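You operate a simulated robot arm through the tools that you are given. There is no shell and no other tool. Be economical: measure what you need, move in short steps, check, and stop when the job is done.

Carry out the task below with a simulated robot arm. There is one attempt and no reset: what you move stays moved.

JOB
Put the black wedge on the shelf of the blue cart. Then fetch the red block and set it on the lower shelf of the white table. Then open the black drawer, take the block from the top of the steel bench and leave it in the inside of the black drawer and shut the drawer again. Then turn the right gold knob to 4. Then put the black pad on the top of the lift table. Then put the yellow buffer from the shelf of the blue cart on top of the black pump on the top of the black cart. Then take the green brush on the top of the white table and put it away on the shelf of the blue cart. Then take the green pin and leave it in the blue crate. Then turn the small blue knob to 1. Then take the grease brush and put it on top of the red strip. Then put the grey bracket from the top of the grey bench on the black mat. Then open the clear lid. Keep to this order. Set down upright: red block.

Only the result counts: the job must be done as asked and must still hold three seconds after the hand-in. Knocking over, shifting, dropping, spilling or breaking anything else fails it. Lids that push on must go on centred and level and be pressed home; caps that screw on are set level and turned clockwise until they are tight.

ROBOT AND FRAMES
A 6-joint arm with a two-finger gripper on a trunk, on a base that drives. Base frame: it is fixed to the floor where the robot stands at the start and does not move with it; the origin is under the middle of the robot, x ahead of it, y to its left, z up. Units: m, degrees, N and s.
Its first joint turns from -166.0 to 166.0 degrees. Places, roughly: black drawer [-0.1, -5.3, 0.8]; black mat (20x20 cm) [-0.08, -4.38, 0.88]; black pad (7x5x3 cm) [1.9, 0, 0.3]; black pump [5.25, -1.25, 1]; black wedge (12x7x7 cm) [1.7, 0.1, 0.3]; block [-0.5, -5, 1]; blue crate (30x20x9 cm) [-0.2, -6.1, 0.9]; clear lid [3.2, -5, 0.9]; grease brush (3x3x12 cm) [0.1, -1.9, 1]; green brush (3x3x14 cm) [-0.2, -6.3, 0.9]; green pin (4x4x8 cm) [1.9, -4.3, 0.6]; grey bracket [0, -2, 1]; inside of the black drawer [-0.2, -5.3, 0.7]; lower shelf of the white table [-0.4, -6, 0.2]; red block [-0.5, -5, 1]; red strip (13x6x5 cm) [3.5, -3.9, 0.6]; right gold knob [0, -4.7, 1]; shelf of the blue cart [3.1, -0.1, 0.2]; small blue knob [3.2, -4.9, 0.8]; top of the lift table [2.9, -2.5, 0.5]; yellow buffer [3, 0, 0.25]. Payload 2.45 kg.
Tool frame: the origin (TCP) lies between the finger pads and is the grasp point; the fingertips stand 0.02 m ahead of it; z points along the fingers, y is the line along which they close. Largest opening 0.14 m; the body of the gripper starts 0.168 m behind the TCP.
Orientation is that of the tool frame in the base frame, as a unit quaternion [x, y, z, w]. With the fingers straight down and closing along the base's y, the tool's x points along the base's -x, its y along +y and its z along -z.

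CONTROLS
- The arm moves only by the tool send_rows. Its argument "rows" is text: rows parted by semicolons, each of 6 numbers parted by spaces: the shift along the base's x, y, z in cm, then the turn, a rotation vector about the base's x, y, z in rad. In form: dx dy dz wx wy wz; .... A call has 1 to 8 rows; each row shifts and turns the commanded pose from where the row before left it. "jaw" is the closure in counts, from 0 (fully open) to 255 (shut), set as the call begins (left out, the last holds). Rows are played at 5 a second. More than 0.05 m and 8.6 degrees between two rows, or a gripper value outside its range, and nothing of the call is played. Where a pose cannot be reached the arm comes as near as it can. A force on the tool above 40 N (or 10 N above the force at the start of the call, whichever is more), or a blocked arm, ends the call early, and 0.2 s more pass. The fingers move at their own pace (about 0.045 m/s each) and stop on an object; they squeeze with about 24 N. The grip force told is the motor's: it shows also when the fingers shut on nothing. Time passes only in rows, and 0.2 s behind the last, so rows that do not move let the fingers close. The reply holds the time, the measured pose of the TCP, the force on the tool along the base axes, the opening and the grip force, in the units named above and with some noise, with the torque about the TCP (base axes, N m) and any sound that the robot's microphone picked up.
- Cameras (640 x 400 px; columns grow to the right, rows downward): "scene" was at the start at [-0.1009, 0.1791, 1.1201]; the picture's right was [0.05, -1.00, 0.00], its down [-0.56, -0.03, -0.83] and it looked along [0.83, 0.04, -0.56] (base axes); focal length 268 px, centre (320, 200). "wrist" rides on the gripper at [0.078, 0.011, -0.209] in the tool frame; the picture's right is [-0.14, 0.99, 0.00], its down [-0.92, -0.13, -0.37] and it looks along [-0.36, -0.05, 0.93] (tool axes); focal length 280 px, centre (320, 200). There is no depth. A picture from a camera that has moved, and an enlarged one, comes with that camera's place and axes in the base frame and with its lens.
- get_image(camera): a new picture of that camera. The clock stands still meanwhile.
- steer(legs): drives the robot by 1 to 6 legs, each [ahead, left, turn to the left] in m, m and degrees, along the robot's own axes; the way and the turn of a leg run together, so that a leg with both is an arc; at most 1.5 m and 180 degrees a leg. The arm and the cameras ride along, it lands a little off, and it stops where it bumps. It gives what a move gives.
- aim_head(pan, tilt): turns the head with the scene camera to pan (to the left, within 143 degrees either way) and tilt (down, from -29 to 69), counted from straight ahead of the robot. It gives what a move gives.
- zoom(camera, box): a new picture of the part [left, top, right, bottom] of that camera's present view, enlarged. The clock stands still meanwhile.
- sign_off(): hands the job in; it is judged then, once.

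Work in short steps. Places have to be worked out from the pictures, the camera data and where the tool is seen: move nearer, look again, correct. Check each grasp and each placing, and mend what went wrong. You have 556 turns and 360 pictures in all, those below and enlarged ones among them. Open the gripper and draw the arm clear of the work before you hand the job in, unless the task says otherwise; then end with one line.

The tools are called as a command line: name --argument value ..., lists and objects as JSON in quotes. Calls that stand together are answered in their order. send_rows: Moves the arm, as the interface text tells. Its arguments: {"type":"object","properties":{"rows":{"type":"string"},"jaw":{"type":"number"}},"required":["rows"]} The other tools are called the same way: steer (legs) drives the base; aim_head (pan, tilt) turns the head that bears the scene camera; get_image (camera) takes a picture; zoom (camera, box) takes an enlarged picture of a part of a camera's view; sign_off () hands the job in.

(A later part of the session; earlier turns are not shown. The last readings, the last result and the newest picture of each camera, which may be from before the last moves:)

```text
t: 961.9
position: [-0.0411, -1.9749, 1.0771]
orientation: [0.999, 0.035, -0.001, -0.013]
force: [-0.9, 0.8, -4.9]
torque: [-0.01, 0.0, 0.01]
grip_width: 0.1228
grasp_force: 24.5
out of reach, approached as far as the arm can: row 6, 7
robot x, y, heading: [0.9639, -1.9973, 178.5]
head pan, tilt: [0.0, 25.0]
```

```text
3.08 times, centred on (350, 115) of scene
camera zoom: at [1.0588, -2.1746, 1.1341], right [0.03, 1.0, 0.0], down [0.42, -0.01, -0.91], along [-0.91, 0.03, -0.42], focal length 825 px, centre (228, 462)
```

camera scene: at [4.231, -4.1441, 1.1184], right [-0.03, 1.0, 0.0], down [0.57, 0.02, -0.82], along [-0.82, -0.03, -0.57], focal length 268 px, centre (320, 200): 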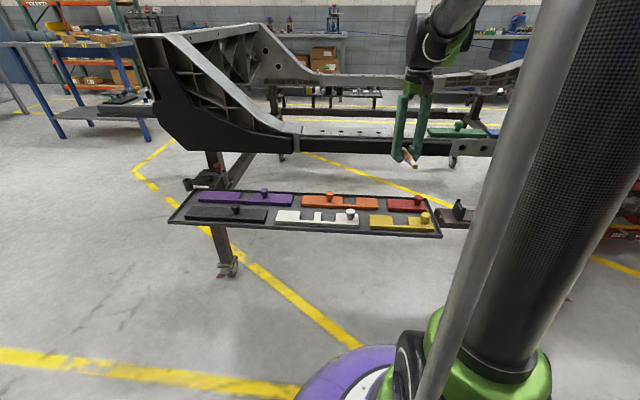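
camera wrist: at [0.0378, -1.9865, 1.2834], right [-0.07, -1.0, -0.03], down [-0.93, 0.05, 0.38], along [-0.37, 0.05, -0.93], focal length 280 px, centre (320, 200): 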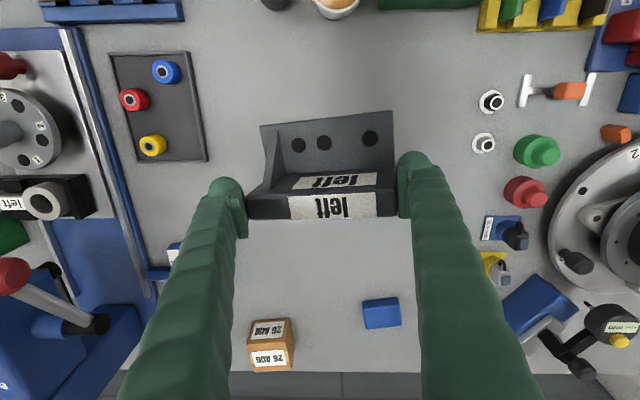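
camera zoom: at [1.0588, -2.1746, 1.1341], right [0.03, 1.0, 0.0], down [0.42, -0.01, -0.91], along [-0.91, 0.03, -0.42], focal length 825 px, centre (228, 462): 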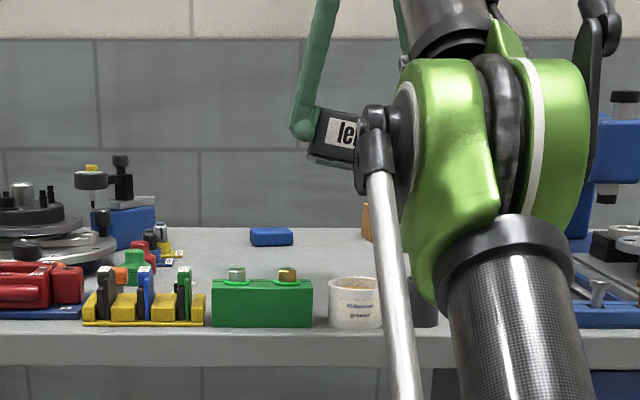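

The bracket is held but tilted a little in the grip; it weighs about 0.5 kg. I retract and drive toward the black mat.

send_rows --rows "4 0 0 0 0 0;4 0 0 0 0 0;4 0 0 0 0 0;4 0 0 0 0 0;4 0 0 0 0 0;4 0 0 0 0 0;4 0 0 0 0 0;3 0 0 0 0 0"

steer --legs '[[-0.12, 0, 0], [0, 0, 91], [1.2, 0, 0], [1.2, 0, 0], [0, 0, -90]]'

get_image --camera "scene"

get_image --camera "wrist"

```text
t: 963.7
position: [0.2679, -1.9762, 1.0763]
orientation: [0.999, 0.035, -0.002, -0.014]
force: [-0.2, -0.5, -3.4]
torque: [0.03, -0.08, 0.01]
grip_width: 0.1232
grasp_force: 23.9
robot x, y, heading: [0.9672, -1.9963, 178.4]
head pan, tilt: [0.0, 25.0]
```

```text
t: 984.1
position: [0.3417, -4.3251, 1.0766]
orientation: [1.0, 0.002, -0.001, -0.014]
force: [0.4, 0.6, -4.4]
torque: [0.02, 0.0, 0.04]
grip_width: 0.1228
grasp_force: 23.9
robot x, y, heading: [1.0388, -4.3923, 174.7]
head pan, tilt: [0.0, 25.0]
```

```text
92 pictures are left
camera scene: at [1.1172, -4.5747, 1.1341], right [0.09, 1.0, 0.0], down [0.42, -0.04, -0.91], along [-0.9, 0.08, -0.42], focal length 268 px, centre (320, 200)
```

scene: 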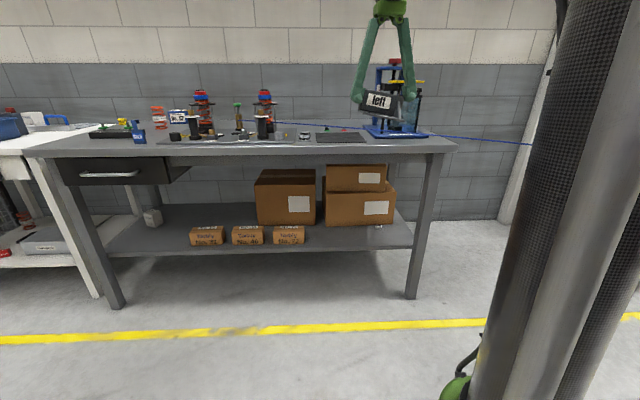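

```text
91 pictures are left
camera wrist: at [0.4194, -4.3421, 1.2845], right [-0.13, -0.99, -0.03], down [-0.92, 0.11, 0.38], along [-0.37, 0.07, -0.93], focal length 280 px, centre (320, 200)
```

wrist: 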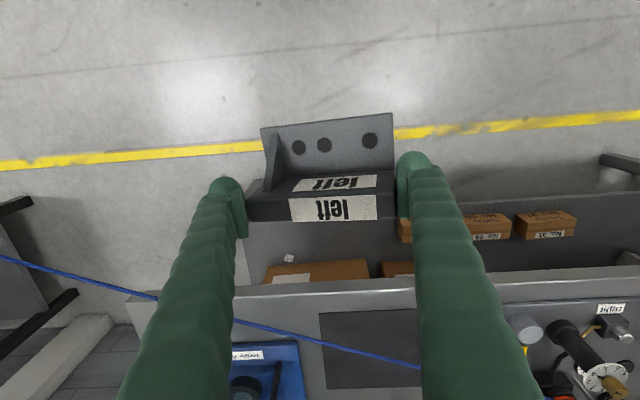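

zoom --camera "scene" --box '[320, 60, 460, 150]'

```text
4.44 times, centred on (390, 105) of scene
camera zoom: at [1.1172, -4.5747, 1.1341], right [0.09, 1.0, 0.0], down [0.42, -0.04, -0.91], along [-0.9, 0.08, -0.42], focal length 1191 px, centre (9, 622)
```

zoom: 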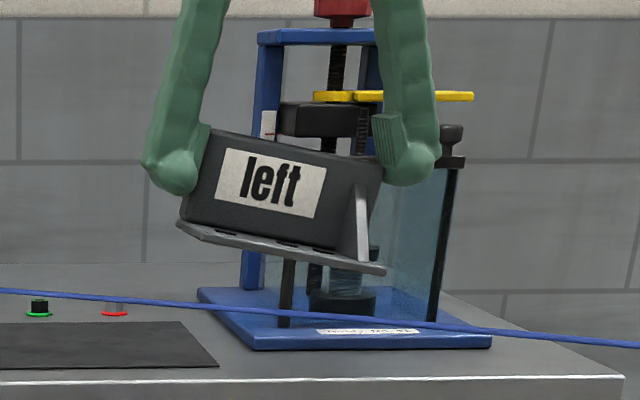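

The bracket is tilted about 12° (its +y side low). I compensate by rolling the tool, then drive closer and extend over the mat.

send_rows --rows "0 0 1 0.105 0 0;0 0 1 0.105 0 0;0 0 0 0 0 0"

steer --legs '[[0.16, 0, 4]]'

zoom --camera "scene" --box '[320, 40, 460, 150]'

```text
t: 984.9
position: [0.3407, -4.3266, 1.096]
orientation: [0.993, 0.003, -0.001, -0.118]
force: [-0.2, 0.3, -3.8]
torque: [-0.01, -0.02, 0.0]
grip_width: 0.1228
grasp_force: 23.5
robot x, y, heading: [1.0379, -4.3929, 174.7]
head pan, tilt: [0.0, 25.0]
```

```text
t: 986.3
position: [0.1785, -4.3711, 1.0952]
orientation: [0.992, 0.041, -0.005, -0.119]
force: [-0.4, 0.2, -4.0]
torque: [0.03, 0.0, -0.01]
grip_width: 0.1226
grasp_force: 23.4
robot x, y, heading: [0.875, -4.3827, 178.9]
head pan, tilt: [0.0, 25.0]
```

```text
3.64 times, centred on (390, 95) of scene
camera zoom: at [0.972, -4.5594, 1.1341], right [0.02, 1.0, 0.0], down [0.42, -0.01, -0.91], along [-0.91, 0.02, -0.42], focal length 975 px, centre (66, 582)
```

zoom: 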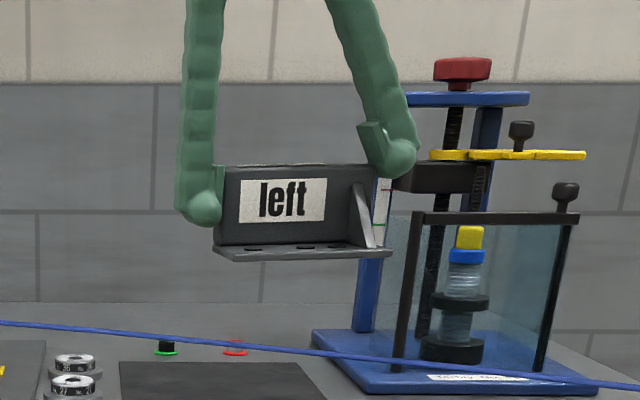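

Level now. I extend over the mat centre.

send_rows --rows "-4 -0.2 0 0 0 0;-4 -0.2 0 0 0 0;-4 -0.2 0 0 0 0;-4 -0.2 0 0 0 0;-4 -0.2 -1 0 0 0;-4 0 -2 0 0 0;-2.5 0 -2 0 0 0;0 0 0 0 0 0"

get_image --camera "wrist"

zoom --camera "scene" --box '[300, 60, 460, 170]'

```text
t: 988.1
position: [-0.0876, -4.3799, 1.0465]
orientation: [0.992, 0.04, -0.006, -0.118]
force: [0.2, -0.1, -4.7]
torque: [-0.02, 0.0, 0.0]
grip_width: 0.1224
grasp_force: 23.9
robot x, y, heading: [0.8768, -4.378, 179.0]
head pan, tilt: [0.0, 25.0]
```

```text
88 pictures are left
camera wrist: at [-0.0057, -4.4333, 1.2465], right [-0.06, -0.97, -0.23], down [-0.92, -0.04, 0.39], along [-0.39, 0.24, -0.89], focal length 280 px, centre (320, 200)
```

wrist: 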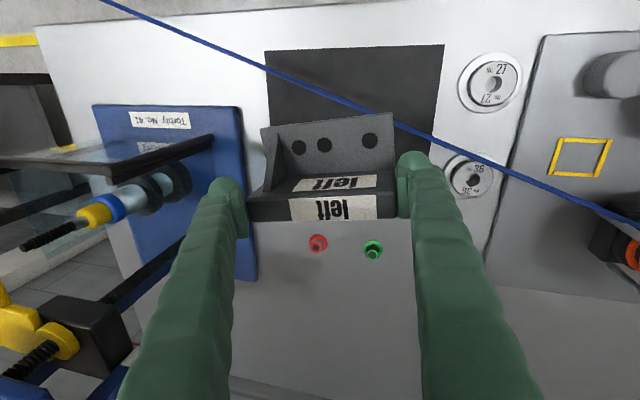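

```text
3.64 times, centred on (380, 115) of scene
camera zoom: at [0.9719, -4.5594, 1.1341], right [0.02, 1.0, 0.0], down [0.42, -0.01, -0.91], along [-0.91, 0.02, -0.42], focal length 975 px, centre (102, 509)
```

zoom: 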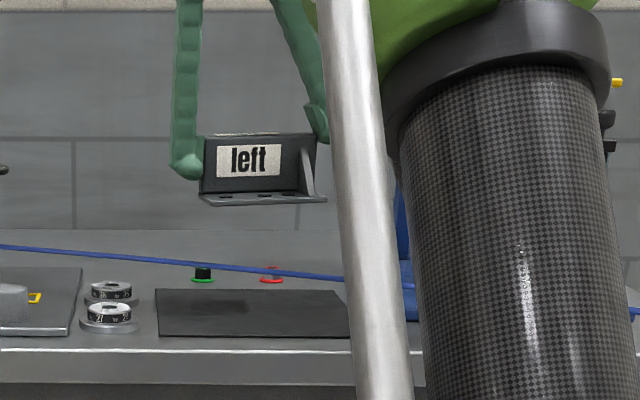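

The bracket is over the mat centre. I lower gently.

send_rows --rows "0 0 -3 0 0 0;0 0 -3 0 0 0;0 0 -2 0 0 0;0 0 -1 0 0 0;0 0 -0.7 0 0 0;0 0 -0.7 0 0 0;0 0 -0.7 0 0 0;0 0 -0.5 0 0 0"

zoom --camera "scene" --box '[300, 60, 460, 170]'

```text
t: 989.9
position: [-0.0866, -4.3795, 0.9301]
orientation: [0.992, 0.04, -0.006, -0.119]
force: [-7.7, 4.7, 23.8]
torque: [-0.01, 0.31, -0.16]
grip_width: 0.1236
grasp_force: 24.0
robot x, y, heading: [0.8782, -4.381, 179.2]
head pan, tilt: [0.0, 25.0]
```

```text
3.64 times, centred on (380, 115) of scene
camera zoom: at [0.9724, -4.5593, 1.1341], right [0.02, 1.0, 0.0], down [0.42, -0.01, -0.91], along [-0.91, 0.02, -0.42], focal length 975 px, centre (102, 509)
```

zoom: 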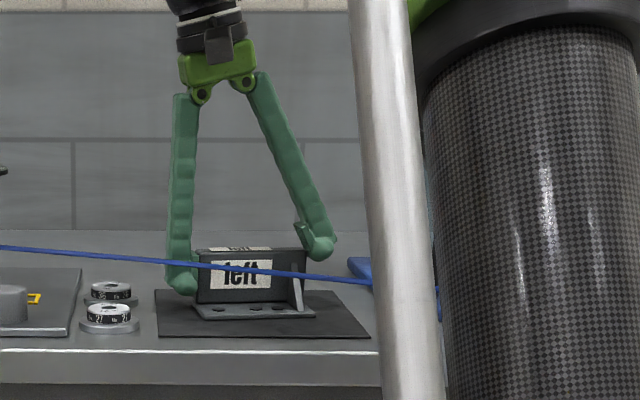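

The bracket is level on the mat. I ease off, open fully and rise.

send_rows --rows "0 0 0.15 0 0 0;0 0 0 0 0 0"

send_rows --rows "0 0 0 0 0 0;0 0 0 0 0 0;0 0 0 0 0 0;0 -0.3 2 0 0 0;0 -0.5 3 0 0 0;0 0 4 0 0 0;0 0 4 0 0 0;0 0 4 0 0 0" --jaw 0

get_image --camera "wrist"

zoom --camera "scene" --box '[300, 60, 460, 170]'

```text
t: 990.5
position: [-0.0863, -4.3816, 0.9301]
orientation: [0.992, 0.04, -0.005, -0.118]
force: [0.4, 3.3, 0.4]
torque: [-0.09, -0.01, -0.02]
grip_width: 0.1233
grasp_force: 23.8
robot x, y, heading: [0.8769, -4.3815, 179.1]
head pan, tilt: [0.0, 25.0]
```

```text
t: 992.3
position: [-0.0871, -4.3871, 1.0973]
orientation: [0.992, 0.041, -0.006, -0.118]
force: [0.6, 0.2, 0.0]
torque: [-0.01, 0.01, 0.02]
grip_width: 0.1398
grasp_force: 0.0
robot x, y, heading: [0.8803, -4.3852, 178.9]
head pan, tilt: [0.0, 25.0]
```

```text
85 pictures are left
camera wrist: at [-0.0048, -4.4407, 1.2977], right [-0.06, -0.97, -0.23], down [-0.92, -0.04, 0.39], along [-0.39, 0.24, -0.89], focal length 280 px, centre (320, 200)
```

wrist: 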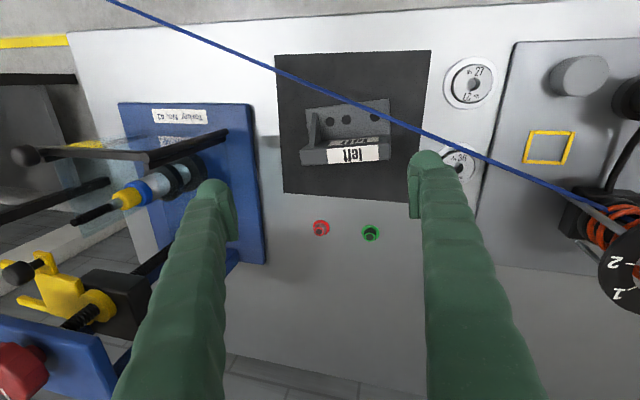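

```text
3.64 times, centred on (380, 115) of scene
camera zoom: at [0.9721, -4.5594, 1.1341], right [0.02, 1.0, 0.0], down [0.42, -0.01, -0.91], along [-0.91, 0.02, -0.42], focal length 975 px, centre (102, 509)
```

zoom: 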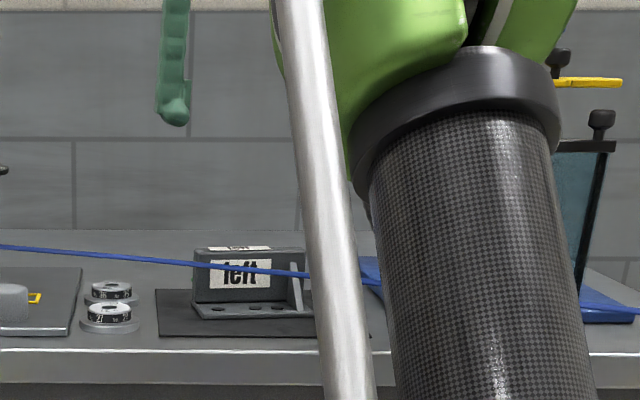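

The bracket stands on the mat. Finally the clear lid: I retract and drive back to the instrument tray.

send_rows --rows "4 0 1 -0.105 0 0;4 0 1 -0.105 0 0;4 0 0 0 0 0;4 0 0 0 0 0;4 0 0 0 0 0;4 0 0 0 0 0;4 0 0 0 0 0;2 0 0 0 0 0" --jaw 100

steer --legs '[[-0.12, 0, 0], [0, 0, 91], [1.1, 0, 0], [0, 0, 90], [1.45, -0.05, 0], [0.65, 0, 0]]'

aim_head --pan 85 --tilt 30

get_image --camera "scene"

```text
t: 994.1
position: [0.2155, -4.3902, 1.1225]
orientation: [0.999, 0.04, -0.011, -0.014]
force: [0.3, 0.2, -0.4]
torque: [0.01, -0.06, 0.02]
grip_width: 0.0851
grasp_force: 0.1
robot x, y, heading: [0.8795, -4.383, 179.1]
head pan, tilt: [0.0, 25.0]
```

```text
t: 1018.5
position: [3.8406, -5.5503, 1.1209]
orientation: [-0.041, 0.999, -0.014, 0.011]
force: [0.5, 0.0, -0.5]
torque: [-0.02, 0.0, 0.03]
grip_width: 0.0849
grasp_force: 0.1
robot x, y, heading: [3.1826, -5.5593, -0.7]
head pan, tilt: [0.0, 25.0]
```

```text
t: 1020.1
position: [3.8412, -5.5508, 1.122]
orientation: [-0.041, 0.999, -0.014, 0.011]
force: [0.6, 0.3, -0.7]
torque: [-0.01, -0.03, -0.05]
grip_width: 0.0852
grasp_force: 0.1
robot x, y, heading: [3.1825, -5.558, -0.7]
head pan, tilt: [85.0, 30.0]
```

```text
83 pictures are left
camera scene: at [3.0016, -5.2926, 1.1261], right [0.99, -0.1, 0.0], down [-0.05, -0.5, -0.87], along [0.09, 0.86, -0.5], focal length 268 px, centre (320, 200)
```

scene: 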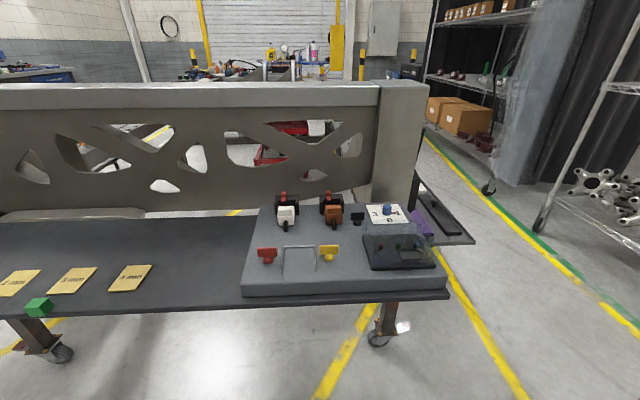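

zoom --camera "scene" --box '[350, 195, 450, 285]'

```text
4.44 times, centred on (400, 240) of scene
camera zoom: at [3.0016, -5.2926, 1.1261], right [0.99, -0.1, 0.0], down [-0.05, -0.5, -0.87], along [0.09, 0.86, -0.5], focal length 1191 px, centre (-36, 22)
```

zoom: 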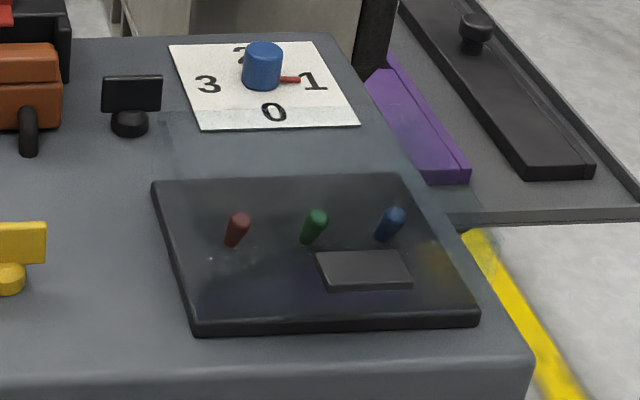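

The lid covers three toggles at x≈3.11–3.21, y≈−5.01 to −4.93, with a small grey tab at its front edge. I turn to face it and view it closely with the wrist camera.

steer --legs '[[0, -0.1, 0], [0, 0, 90.5]]'

send_rows --rows "0 -3 0 0.14 0 0;0 -3 0 0.14 0 0;0 -3 -1 0.14 0 0;0 -1 -2 0.14 0 0;0 0 -2 0.14 0 0;0 0 -3 0.14 0 0;0 0 -3 0 0 0;0 0 0 0 0 0"

get_image --camera "wrist"

```text
t: 1025.2
position: [3.1452, -5.0001, 1.1216]
orientation: [0.746, -0.665, 0.002, -0.016]
force: [0.5, -0.7, 0.0]
torque: [-0.02, -0.02, -0.01]
grip_width: 0.0853
grasp_force: 0.0
robot x, y, heading: [3.1775, -5.6619, 91.1]
head pan, tilt: [85.0, 30.0]
```

```text
t: 1027.0
position: [3.147, -5.099, 1.0126]
orientation: [0.675, -0.608, -0.269, -0.32]
force: [-0.1, -1.0, -0.4]
torque: [-0.02, -0.01, 0.02]
grip_width: 0.0851
grasp_force: 0.1
robot x, y, heading: [3.1742, -5.657, 90.9]
head pan, tilt: [85.0, 30.0]
```

```text
81 pictures are left
camera wrist: at [3.1387, -5.3103, 1.0868], right [-1.0, 0.03, 0.0], down [0.01, 0.32, 0.95], along [0.03, 0.95, -0.32], focal length 280 px, centre (320, 200)
```

wrist: 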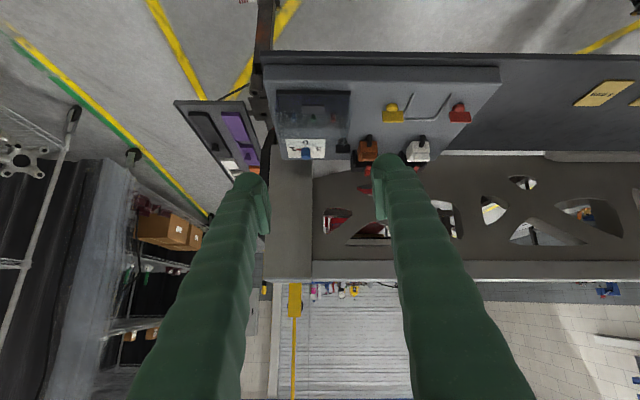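

zoom --camera "wrist" --box '[260, 70, 380, 170]'

aim_head --pan 0 --tilt 30

zoom --camera "scene" --box '[330, 90, 450, 190]'

```text
4.00 times, centred on (320, 120) of wrist
camera zoom: at [3.1387, -5.3103, 1.0868], right [-1.0, 0.03, 0.0], down [0.01, 0.32, 0.95], along [0.03, 0.95, -0.32], focal length 1122 px, centre (320, 520)
```

zoom: 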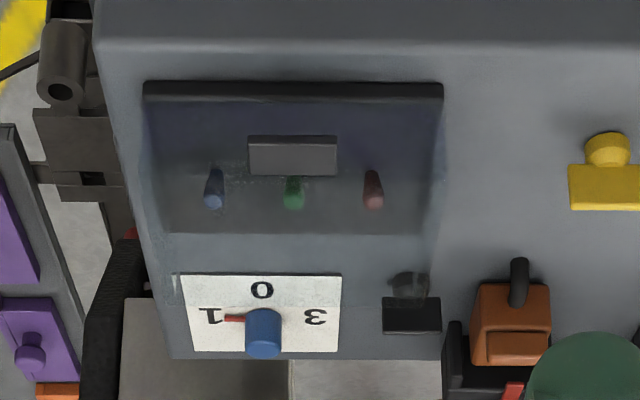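

```text
t: 1028.6
position: [3.1469, -5.0998, 1.013]
orientation: [0.675, -0.608, -0.27, -0.321]
force: [0.4, 0.3, 0.4]
torque: [-0.01, 0.0, -0.01]
grip_width: 0.0851
grasp_force: 0.1
robot x, y, heading: [3.1793, -5.6581, 90.9]
head pan, tilt: [0.0, 30.0]
```

```text
4.00 times, centred on (390, 140) of scene
camera zoom: at [3.0051, -5.7651, 1.1261], right [1.0, 0.02, 0.0], down [0.01, -0.5, -0.87], along [-0.02, 0.87, -0.5], focal length 1072 px, centre (40, 440)
```

zoom: 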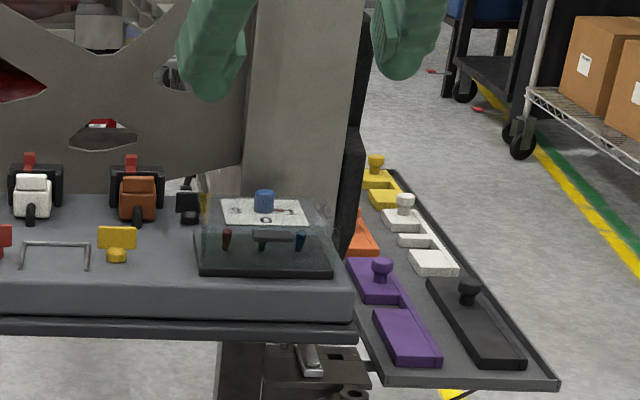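

Triangulated: the lid's tab is at (3.156, −5.019, 0.870), about 2.6 cm wide, protruding from the front, with the hinge presumably at the back (y≈−4.93). I'll pinch the tab from both sides with a horizontal tool. I back the base up a little and level the tool.

steer --legs '[[-0.2, 0, 0]]'

send_rows --rows "0 0 0 0 0 -0.115;0 0 -2 0.142 0 0;0 0 -2 0.142 0 0;0 0 -2 0.142 0 0;0 0 -2 0.142 0 0;0 0 -2 0.142 0 0;0.5 0 -2 0 0 0;0.5 0 -2 0 0 0" --jaw 165

get_image --camera "wrist"

zoom --camera "scene" --box '[330, 60, 450, 160]'

```text
t: 1030.2
position: [3.1528, -5.2962, 1.0115]
orientation: [0.674, -0.609, -0.269, -0.32]
force: [0.0, 0.5, 0.7]
torque: [0.01, 0.0, 0.02]
grip_width: 0.085
grasp_force: 0.0
robot x, y, heading: [3.1832, -5.857, 90.6]
head pan, tilt: [0.0, 30.0]
```

```text
t: 1032.0
position: [3.1622, -5.2962, 0.8727]
orientation: [-0.482, 0.519, 0.46, 0.536]
force: [-1.4, -0.5, 0.1]
torque: [0.02, -0.06, -0.02]
grip_width: 0.0495
grasp_force: 0.1
robot x, y, heading: [3.1811, -5.8584, 90.9]
head pan, tilt: [0.0, 30.0]
```

```text
78 pictures are left
camera wrist: at [3.1295, -5.5022, 0.7936], right [-0.99, 0.12, 0.1], down [0.05, -0.37, 0.93], along [0.14, 0.92, 0.36], focal length 280 px, centre (320, 200)
```

wrist: 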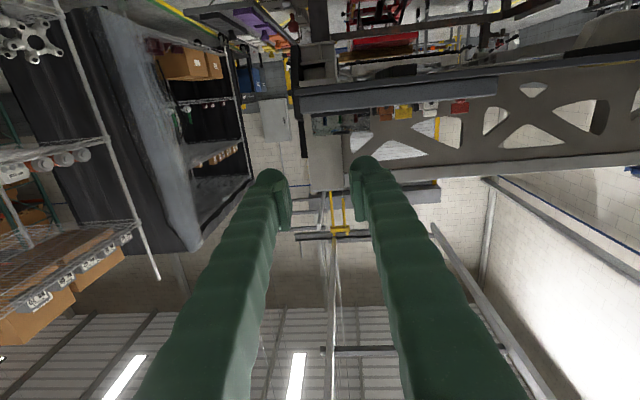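

```text
4.00 times, centred on (390, 110) of scene
camera zoom: at [3.008, -5.9608, 1.1261], right [1.0, 0.01, 0.0], down [0.01, -0.5, -0.87], along [-0.01, 0.87, -0.5], focal length 1072 px, centre (40, 560)
```

zoom: 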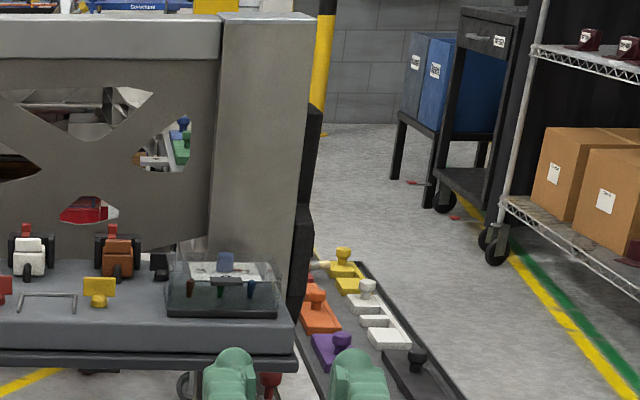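

I correct the yaw and advance toward the tab, stopping short to check.

send_rows --rows "-0.3 4 0 0 0 0.11;-0.3 4 0 0 0 0;0 4 0 0 0 0;0 4 0 0 0 0;0 4 0 0 0 0;0 0 0 0 0 0"

zoom --camera "wrist" --box '[220, 90, 420, 240]'

zoom --camera "scene" --box '[340, 90, 420, 160]'

```text
t: 1033.4
position: [3.1553, -5.098, 0.8688]
orientation: [-0.508, 0.493, 0.487, 0.511]
force: [0.5, 0.5, 0.3]
torque: [0.04, 0.01, -0.02]
grip_width: 0.0494
grasp_force: 0.0
robot x, y, heading: [3.1821, -5.8568, 90.8]
head pan, tilt: [0.0, 30.0]
```

```text
2.67 times, centred on (320, 165) of wrist
camera zoom: at [3.1456, -5.3061, 0.7909], right [-0.99, 0.01, 0.1], down [0.09, -0.37, 0.93], along [0.04, 0.93, 0.36], focal length 748 px, centre (320, 293)
```

zoom: 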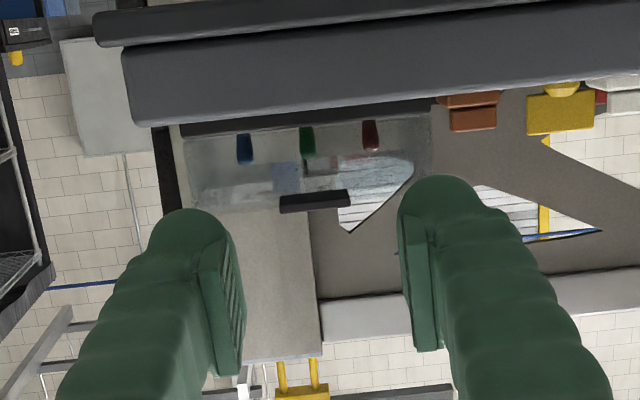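

```text
5.71 times, centred on (380, 125) of scene
camera zoom: at [3.008, -5.9607, 1.1261], right [1.0, 0.01, 0.0], down [0.01, -0.5, -0.87], along [-0.01, 0.87, -0.5], focal length 1532 px, centre (-23, 629)
```

zoom: 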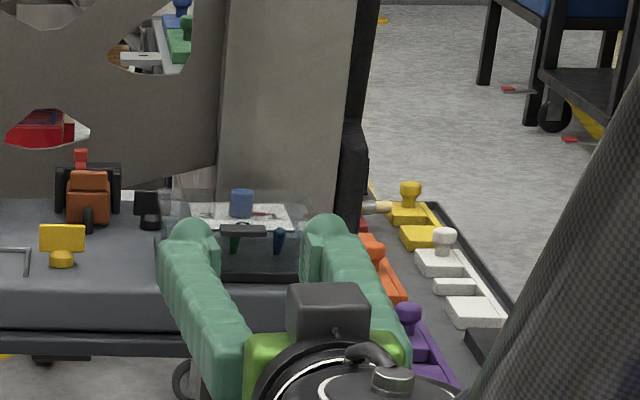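

The tab is a thin bar at (3.158, −5.01, 0.866), 2.8 cm wide. I advance so the fingertips flank it.

send_rows --rows "0.2 2.5 -0.2 0 0 0;0 2.2 0 0 0 0;0 1.6 0 0 0 0;0 0 0 0 0 0"

zoom --camera "wrist" --box '[220, 90, 420, 240]'

zoom --camera "scene" --box '[340, 90, 420, 160]'

```text
t: 1034.4
position: [3.1601, -5.0348, 0.8707]
orientation: [-0.509, 0.493, 0.488, 0.51]
force: [-0.2, 0.0, 0.4]
torque: [-0.06, -0.02, 0.0]
grip_width: 0.0494
grasp_force: 0.1
robot x, y, heading: [3.1792, -5.8608, 90.9]
head pan, tilt: [0.0, 30.0]
```

```text
2.67 times, centred on (320, 165) of wrist
camera zoom: at [3.1504, -5.2428, 0.7914], right [-0.99, 0.01, 0.1], down [0.09, -0.37, 0.93], along [0.04, 0.93, 0.36], focal length 748 px, centre (320, 293)
```

zoom: 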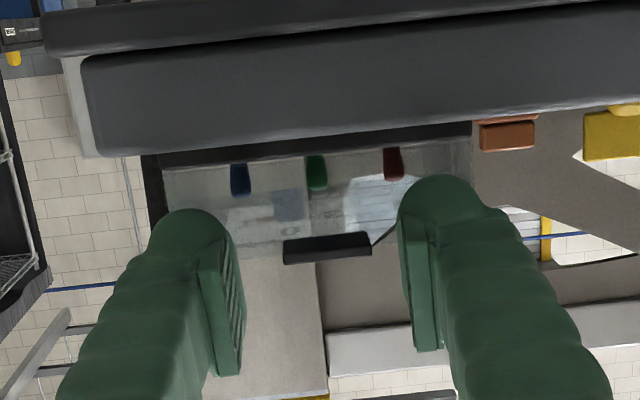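

```text
5.71 times, centred on (380, 125) of scene
camera zoom: at [3.008, -5.9606, 1.1261], right [1.0, 0.01, 0.0], down [0.01, -0.5, -0.87], along [-0.01, 0.87, -0.5], focal length 1532 px, centre (-23, 629)
```

zoom: 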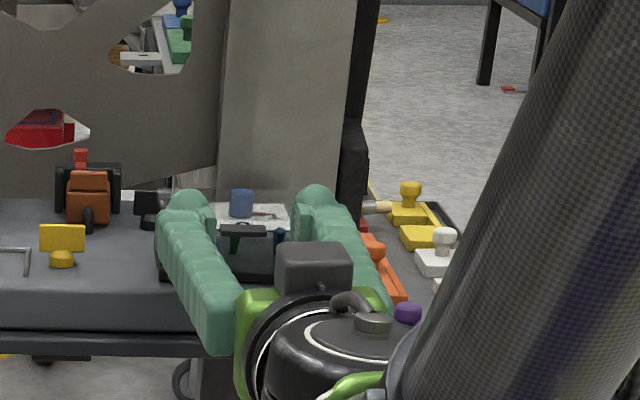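

The tab sits between the fingertips. I go 4 mm deeper and close.

send_rows --rows "-0.1 0.4 -0.2 0 0 0;0 0 0 0 0 0"

send_rows --rows "0 0 0 0 0 0;0 0 0 0 0 0;0 0 0 0 0 0;0 0 0 0 0 0" --jaw 255

zoom --camera "wrist" --box '[220, 90, 420, 240]'

```text
t: 1035.0
position: [3.1595, -5.0295, 0.8681]
orientation: [-0.509, 0.493, 0.488, 0.51]
force: [-1.1, -0.2, 0.0]
torque: [0.0, 0.02, 0.02]
grip_width: 0.0493
grasp_force: 0.1
robot x, y, heading: [3.1822, -5.857, 90.6]
head pan, tilt: [0.0, 30.0]
```

```text
t: 1036.0
position: [3.1579, -5.0302, 0.8679]
orientation: [0.51, -0.492, -0.488, -0.51]
force: [-12.6, 1.7, 0.3]
torque: [-0.02, 0.06, 0.0]
grip_width: 0.0268
grasp_force: 44.8
robot x, y, heading: [3.1808, -5.8593, 90.9]
head pan, tilt: [0.0, 30.0]
```

```text
2.67 times, centred on (320, 165) of wrist
camera zoom: at [3.148, -5.2392, 0.7897], right [-1.0, 0.0, 0.1], down [0.09, -0.37, 0.93], along [0.04, 0.93, 0.36], focal length 748 px, centre (320, 293)
```

zoom: 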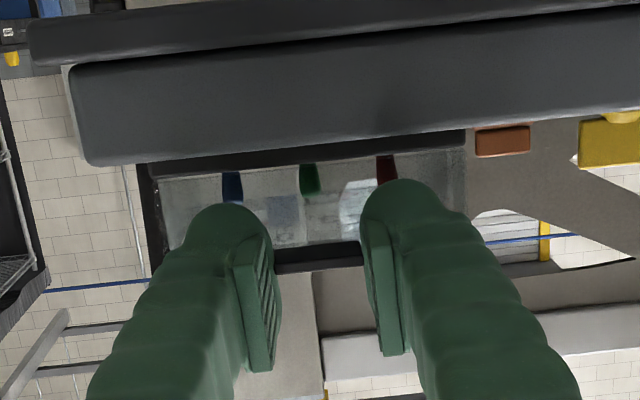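

Pinched. I lift along an arc about the rear hinge in small steps, and check after the first four.

send_rows --rows "0.1 0.26 1.11 -0.06 0 0;0 0.38 1.06 -0.06 0 0;0 0.49 1.01 -0.06 0 0;0 0.61 0.95 -0.06 0 0;0 0 0 0 0 0"

zoom --camera "wrist" --box '[200, 60, 440, 240]'

zoom --camera "scene" --box '[340, 90, 420, 160]'

```text
t: 1036.5
position: [3.1574, -5.0276, 0.875]
orientation: [0.514, -0.5, -0.481, -0.505]
force: [-5.0, 0.0, 4.5]
torque: [0.39, 0.03, -0.01]
grip_width: 0.0267
grasp_force: 44.4
out of reach, approached as far as the arm can: row 1, 2
robot x, y, heading: [3.1831, -5.8588, 91.1]
head pan, tilt: [0.0, 30.0]
stopped in row 2: the force on the tool passed its limit at 44 N (the readings are from after the stop); the commanded pose is now the measured one
```

```text
2.22 times, centred on (320, 150) of wrist
camera zoom: at [3.1467, -5.24, 0.8012], right [-0.99, 0.01, 0.1], down [0.09, -0.34, 0.93], along [0.05, 0.94, 0.34], focal length 623 px, centre (320, 311)
```

zoom: 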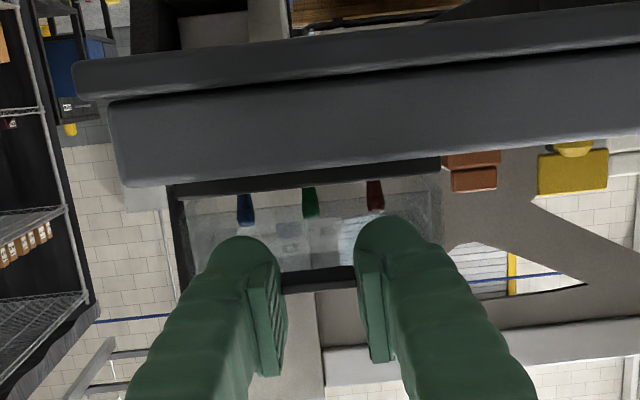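

```text
5.71 times, centred on (380, 125) of scene
camera zoom: at [3.0076, -5.9615, 1.1261], right [1.0, 0.02, 0.0], down [0.01, -0.5, -0.87], along [-0.01, 0.87, -0.5], focal length 1532 px, centre (-23, 629)
```

zoom: 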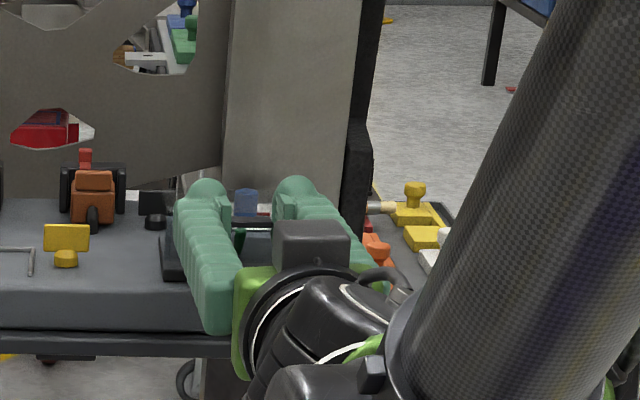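

The motion stopped early on force. I continue in smaller steps from here.

send_rows --rows "0 0.1 0.5 0 0 0;0 0.15 0.5 0 0 0;0 0.2 0.5 0 0 0;0 0 0 0 0 0"

zoom --camera "wrist" --box '[200, 60, 440, 240]'

```text
t: 1037.2
position: [3.1571, -5.0277, 0.8868]
orientation: [0.514, -0.5, -0.481, -0.504]
force: [-4.0, -6.4, 7.5]
torque: [0.72, -0.14, -0.53]
grip_width: 0.0268
grasp_force: 44.7
robot x, y, heading: [3.1799, -5.8587, 90.8]
head pan, tilt: [0.0, 30.0]
stopped in row 3: the force on the tool passed its limit at 42 N (the readings are from after the stop); the commanded pose is now the measured one
```

```text
2.22 times, centred on (320, 150) of wrist
camera zoom: at [3.1468, -5.2384, 0.8139], right [-0.99, 0.01, 0.1], down [0.09, -0.34, 0.93], along [0.05, 0.94, 0.34], focal length 623 px, centre (320, 311)
```

zoom: 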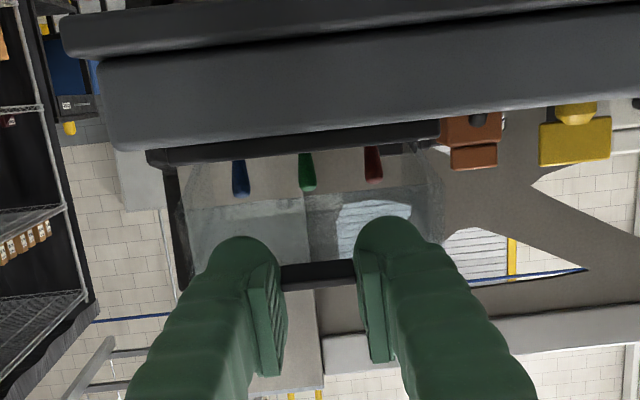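

The lid is lifting: the toggles now show below it. I continue the arc in finer steps, rotating the tool along.

send_rows --rows "0 0.15 0.3 -0.03 0 0;0 0.15 0.3 -0.03 0 0;0 0.15 0.3 -0.03 0 0;0 0.15 0.3 -0.03 0 0;0 0.15 0.3 -0.03 0 0;0 0.2 0.3 -0.03 0 0;0 0.2 0.3 -0.03 0 0;0 0.2 0.3 -0.03 0 0"

zoom --camera "wrist" --box '[200, 60, 440, 240]'

```text
t: 1038.2
position: [3.1582, -5.0247, 0.8969]
orientation: [0.538, -0.523, -0.457, -0.478]
force: [0.3, -10.9, 12.1]
torque: [0.8, -0.26, -0.51]
grip_width: 0.0268
grasp_force: 44.9
robot x, y, heading: [3.176, -5.86, 90.9]
head pan, tilt: [0.0, 30.0]
stopped in row 4: the force on the tool passed its limit at 42 N (the readings are from after the stop); the commanded pose is now the measured one
```

```text
2.22 times, centred on (320, 150) of wrist
camera zoom: at [3.1467, -5.2422, 0.8448], right [-0.99, 0.02, 0.1], down [0.09, -0.25, 0.96], along [0.05, 0.97, 0.25], focal length 623 px, centre (320, 311)
```

zoom: 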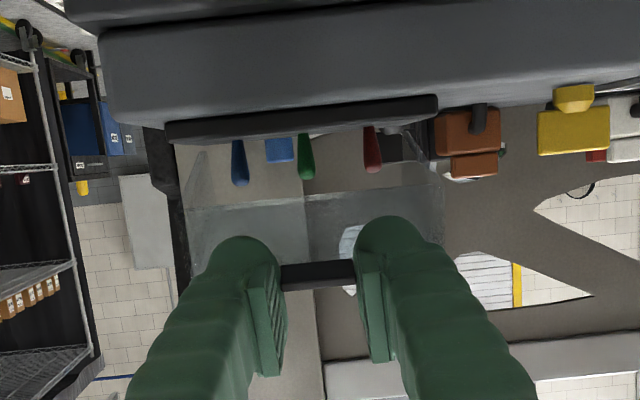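

Opening well. The side force suggests the hinge is a bit higher than I assumed, so I correct the arc (pull 3 mm back) and go on.

send_rows --rows "0 -0.3 0 0 0 0;0 0.13 0.45 -0.025 0 0;0 0.13 0.44 -0.025 0 0;0 0.17 0.44 -0.025 0 0;0 0.17 0.43 -0.025 0 0;0 0.21 0.42 -0.025 0 0;0 0.21 0.41 -0.025 0 0;0 0 0 0 0 0"

zoom --camera "wrist" --box '[200, 60, 440, 240]'

```text
t: 1040.0
position: [3.1589, -5.0165, 0.9236]
orientation: [0.572, -0.556, -0.416, -0.437]
force: [-7.2, -6.6, -11.7]
torque: [-1.39, 0.13, -0.03]
grip_width: 0.0267
grasp_force: 45.1
robot x, y, heading: [3.1816, -5.8622, 90.9]
head pan, tilt: [0.0, 30.0]
```

```text
2.22 times, centred on (320, 150) of wrist
camera zoom: at [3.1469, -5.2389, 0.9033], right [-0.99, 0.04, 0.09], down [0.09, -0.1, 0.99], along [0.05, 0.99, 0.1], focal length 623 px, centre (320, 311)
```

zoom: 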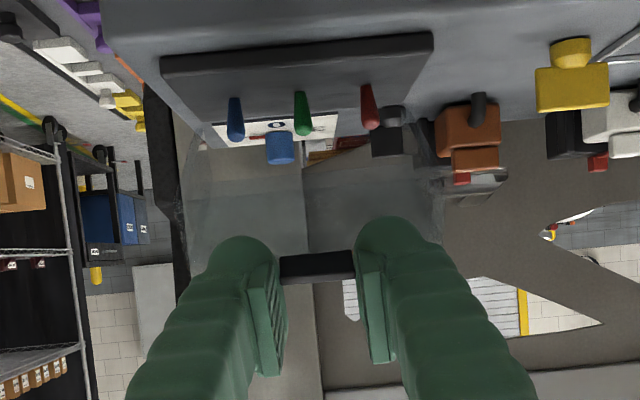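

The lid is about 30° up and forces are low. Continuing.

send_rows --rows "0 0.25 0.4 -0.025 0 0;0 0.25 0.39 -0.025 0 0;0 0.28 0.37 -0.025 0 0;0 0.29 0.36 -0.025 0 0;0 0.31 0.34 -0.025 0 0;0 0.32 0.33 -0.025 0 0;0 0.34 0.31 -0.025 0 0;0 0.35 0.3 -0.025 0 0"

zoom --camera "wrist" --box '[200, 60, 440, 240]'

```text
t: 1041.8
position: [3.1585, -4.992, 0.9503]
orientation: [0.613, -0.595, -0.358, -0.377]
force: [12.9, -10.0, -8.3]
torque: [-1.36, -0.09, -0.18]
grip_width: 0.0269
grasp_force: 45.0
robot x, y, heading: [3.1826, -5.8608, 90.8]
head pan, tilt: [0.0, 30.0]
```

```text
2.22 times, centred on (320, 150) of wrist
camera zoom: at [3.1475, -5.214, 0.9758], right [-0.99, 0.06, 0.09], down [0.09, 0.1, 0.99], along [0.05, 0.99, -0.1], focal length 623 px, centre (320, 311)
```

zoom: 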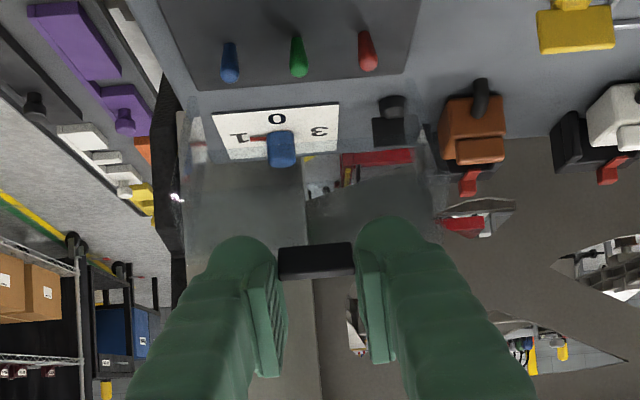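

About 55° open. Continuing.

send_rows --rows "0 0.37 0.28 -0.025 0 0;0 0.38 0.26 -0.025 0 0;0 0.39 0.24 -0.025 0 0;0 0.4 0.23 -0.025 0 0;0 0.42 0.2 -0.025 0 0;0 0.42 0.18 -0.025 0 0;0 0.43 0.16 -0.025 0 0;0 0.43 0.16 -0.025 0 0"

send_rows --rows "0 0.44 0.11 -0.025 0 0;0 0.44 0.1 -0.025 0 0;0 0.45 0.07 -0.025 0 0;0 0.45 0.07 -0.025 0 0;0 0.45 0.02 -0.025 0 0;0 0.45 0.02 -0.025 0 0;0 0.45 -0.02 -0.025 0 0;0 0.45 -0.02 -0.025 0 0"

get_image --camera "wrist"

zoom --camera "scene" --box '[320, 60, 440, 160]'

```text
t: 1043.6
position: [3.1607, -4.9609, 0.9689]
orientation: [0.647, -0.627, -0.298, -0.316]
force: [4.8, -6.5, 9.4]
torque: [-0.13, -0.02, 0.22]
grip_width: 0.0267
grasp_force: 45.4
robot x, y, heading: [3.1812, -5.8592, 90.9]
head pan, tilt: [0.0, 30.0]
stopped in row 8: the force on the tool passed its limit at 41 N (the readings are from after the stop); the commanded pose is now the measured one
```

```text
t: 1044.8
position: [3.1598, -4.9426, 0.9726]
orientation: [0.664, -0.643, -0.261, -0.279]
force: [2.2, -8.9, 22.6]
torque: [-0.54, 0.68, 0.19]
grip_width: 0.0247
grasp_force: 44.8
robot x, y, heading: [3.1805, -5.8632, 90.8]
head pan, tilt: [0.0, 30.0]
stopped in row 5: the force on the tool passed its limit at 42 N (the readings are from after the stop); the commanded pose is now the measured one
```

```text
65 pictures are left
camera wrist: at [3.1487, -5.1451, 1.0647], right [-0.99, 0.08, 0.06], down [0.09, 0.39, 0.92], along [0.05, 0.92, -0.4], focal length 280 px, centre (320, 200)
```

wrist: 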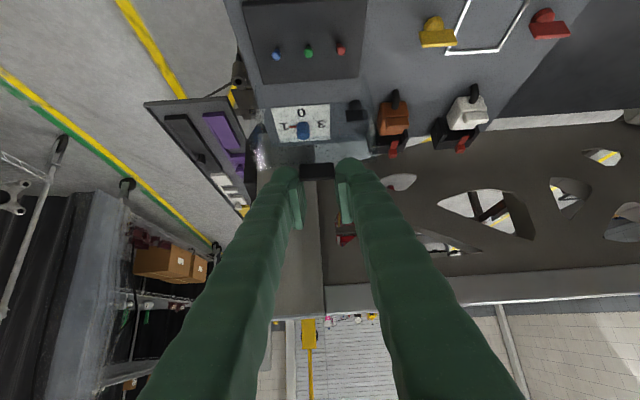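

```text
4.00 times, centred on (380, 110) of scene
camera zoom: at [3.008, -5.9637, 1.126], right [1.0, 0.02, 0.0], down [0.01, -0.5, -0.87], along [-0.01, 0.87, -0.5], focal length 1072 px, centre (80, 560)
```

zoom: 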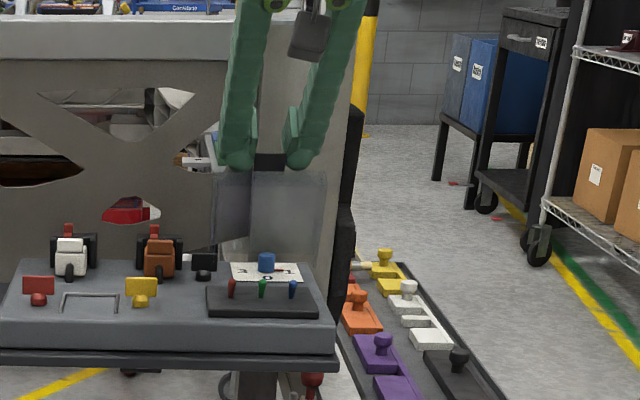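

The lid is almost upright. I try to push it slightly past vertical.

send_rows --rows "0 0 -0.15 0 0 0;0 0.3 0 0 0 0;0 0.3 0 0 0 0;0 0.3 -0.05 0 0 0;0 0.3 -0.05 0 0 0;0 0.3 -0.1 0 0 0;0 0 0 0 0 0"

zoom --camera "scene" --box '[320, 60, 440, 160]'

```text
t: 1045.2
position: [3.1607, -4.9422, 0.9724]
orientation: [0.662, -0.643, -0.262, -0.281]
force: [0.4, -11.2, 22.9]
torque: [-0.89, 0.64, 0.16]
grip_width: 0.0244
grasp_force: 45.1
robot x, y, heading: [3.1823, -5.8599, 90.8]
head pan, tilt: [0.0, 30.0]
stopped in row 2: the force on the tool passed its limit at 44 N (the readings are from after the stop); the commanded pose is now the measured one
```

```text
4.00 times, centred on (380, 110) of scene
camera zoom: at [3.008, -5.9639, 1.126], right [1.0, 0.02, 0.0], down [0.01, -0.5, -0.87], along [-0.01, 0.87, -0.5], focal length 1072 px, centre (80, 560)
```

zoom: 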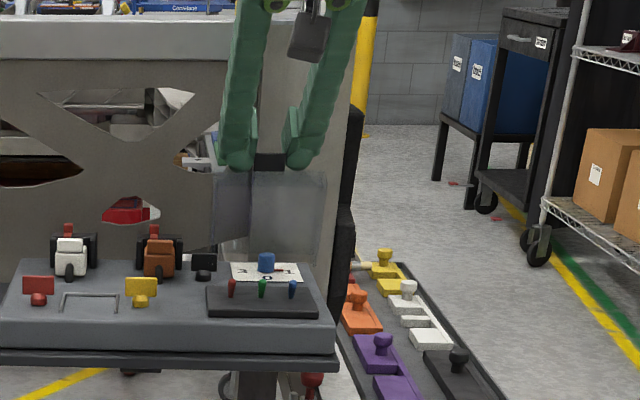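

The lid seems to be at its stop. I unload the forces and release gently to see whether it stays.

send_rows --rows "0 -0.1 0.2 0 0 0;0 0 0 0 0 0"

send_rows --rows "0 0 0 0 0 0;0 0 0 0 0 0" --jaw 180

zoom --camera "scene" --box '[320, 60, 440, 160]'

zoom --camera "wrist" --box '[200, 80, 440, 260]'

```text
t: 1045.8
position: [3.1598, -4.9416, 0.9734]
orientation: [0.663, -0.644, -0.26, -0.279]
force: [5.7, -4.3, 1.0]
torque: [-0.32, 0.56, 0.13]
grip_width: 0.0242
grasp_force: 44.7
robot x, y, heading: [3.1826, -5.861, 91.0]
head pan, tilt: [0.0, 30.0]
```

```text
t: 1046.4
position: [3.1596, -4.9421, 0.9738]
orientation: [0.663, -0.644, -0.26, -0.279]
force: [-0.2, 0.2, -0.2]
torque: [-0.01, -0.02, 0.01]
grip_width: 0.0412
grasp_force: 0.0
robot x, y, heading: [3.1801, -5.8553, 91.0]
head pan, tilt: [0.0, 30.0]
```

```text
4.00 times, centred on (380, 110) of scene
camera zoom: at [3.0078, -5.9625, 1.1261], right [1.0, 0.02, 0.0], down [0.01, -0.5, -0.87], along [-0.01, 0.87, -0.5], focal length 1072 px, centre (80, 560)
```

zoom: 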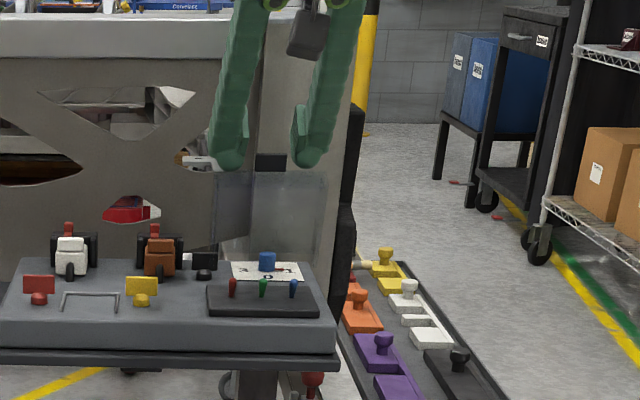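

```text
2.22 times, centred on (320, 170) of wrist
camera zoom: at [3.1475, -5.1445, 1.0648], right [-0.99, 0.08, 0.06], down [0.09, 0.39, 0.92], along [0.05, 0.92, -0.4], focal length 623 px, centre (320, 267)
```

zoom: 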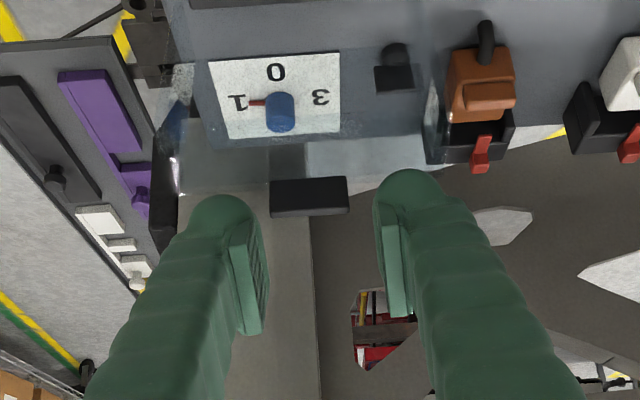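

The lid stays open by itself at roughly 75°. To be safe I'll push it past vertical: back off, close the fingers, and push the tab from the south side.

send_rows --rows "0 -1.5 1 0 0 0;0 -2.5 1 0 0 0;0 -2.5 0 0 0 0;0 0 0 0 0 0;0 0 0 0 0 0;0 0 0 0 0 0"

send_rows --rows "0 0 0 0 0 0;0 0 0 0 0 0;0 0 -1.5 0 0 0;0 0 -1.3 0 0 0;0 0 0 0 0 0" --jaw 255

zoom --camera "scene" --box '[320, 60, 440, 160]'

zoom --camera "wrist" --box '[200, 80, 440, 260]'

```text
t: 1047.8
position: [3.1592, -5.0062, 0.9941]
orientation: [0.663, -0.643, -0.261, -0.28]
force: [0.0, 0.6, 0.0]
torque: [-0.03, 0.02, 0.0]
grip_width: 0.041
grasp_force: 0.1
robot x, y, heading: [3.185, -5.8627, 91.1]
head pan, tilt: [0.0, 30.0]
```

```text
t: 1049.0
position: [3.1624, -5.0056, 0.9648]
orientation: [0.663, -0.644, -0.26, -0.279]
force: [0.5, 0.0, -0.6]
torque: [-0.01, 0.02, 0.03]
grip_width: 0.0
grasp_force: 24.0
robot x, y, heading: [3.1804, -5.8602, 91.0]
head pan, tilt: [0.0, 30.0]
```

```text
4.00 times, centred on (380, 110) of scene
camera zoom: at [3.0079, -5.9626, 1.1261], right [1.0, 0.02, 0.0], down [0.01, -0.5, -0.87], along [-0.01, 0.87, -0.5], focal length 1072 px, centre (80, 560)
```

zoom: 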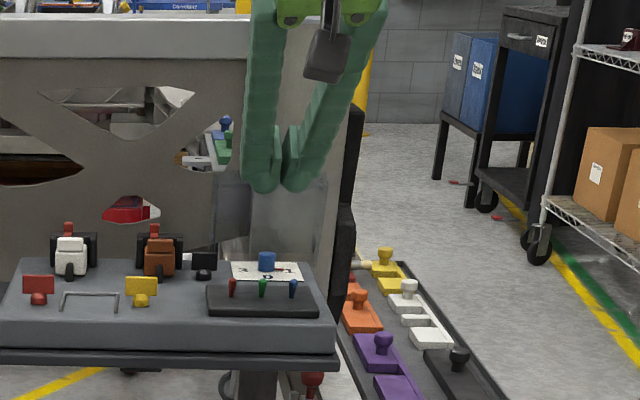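

```text
2.22 times, centred on (320, 170) of wrist
camera zoom: at [3.1497, -5.2088, 1.0571], right [-0.99, 0.08, 0.06], down [0.09, 0.39, 0.92], along [0.05, 0.92, -0.4], focal length 623 px, centre (320, 267)
```

zoom: 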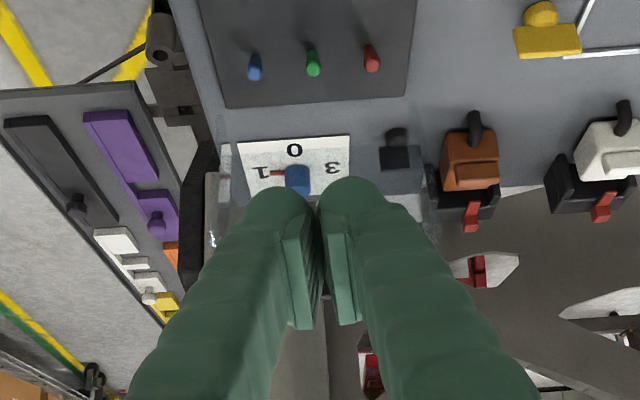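

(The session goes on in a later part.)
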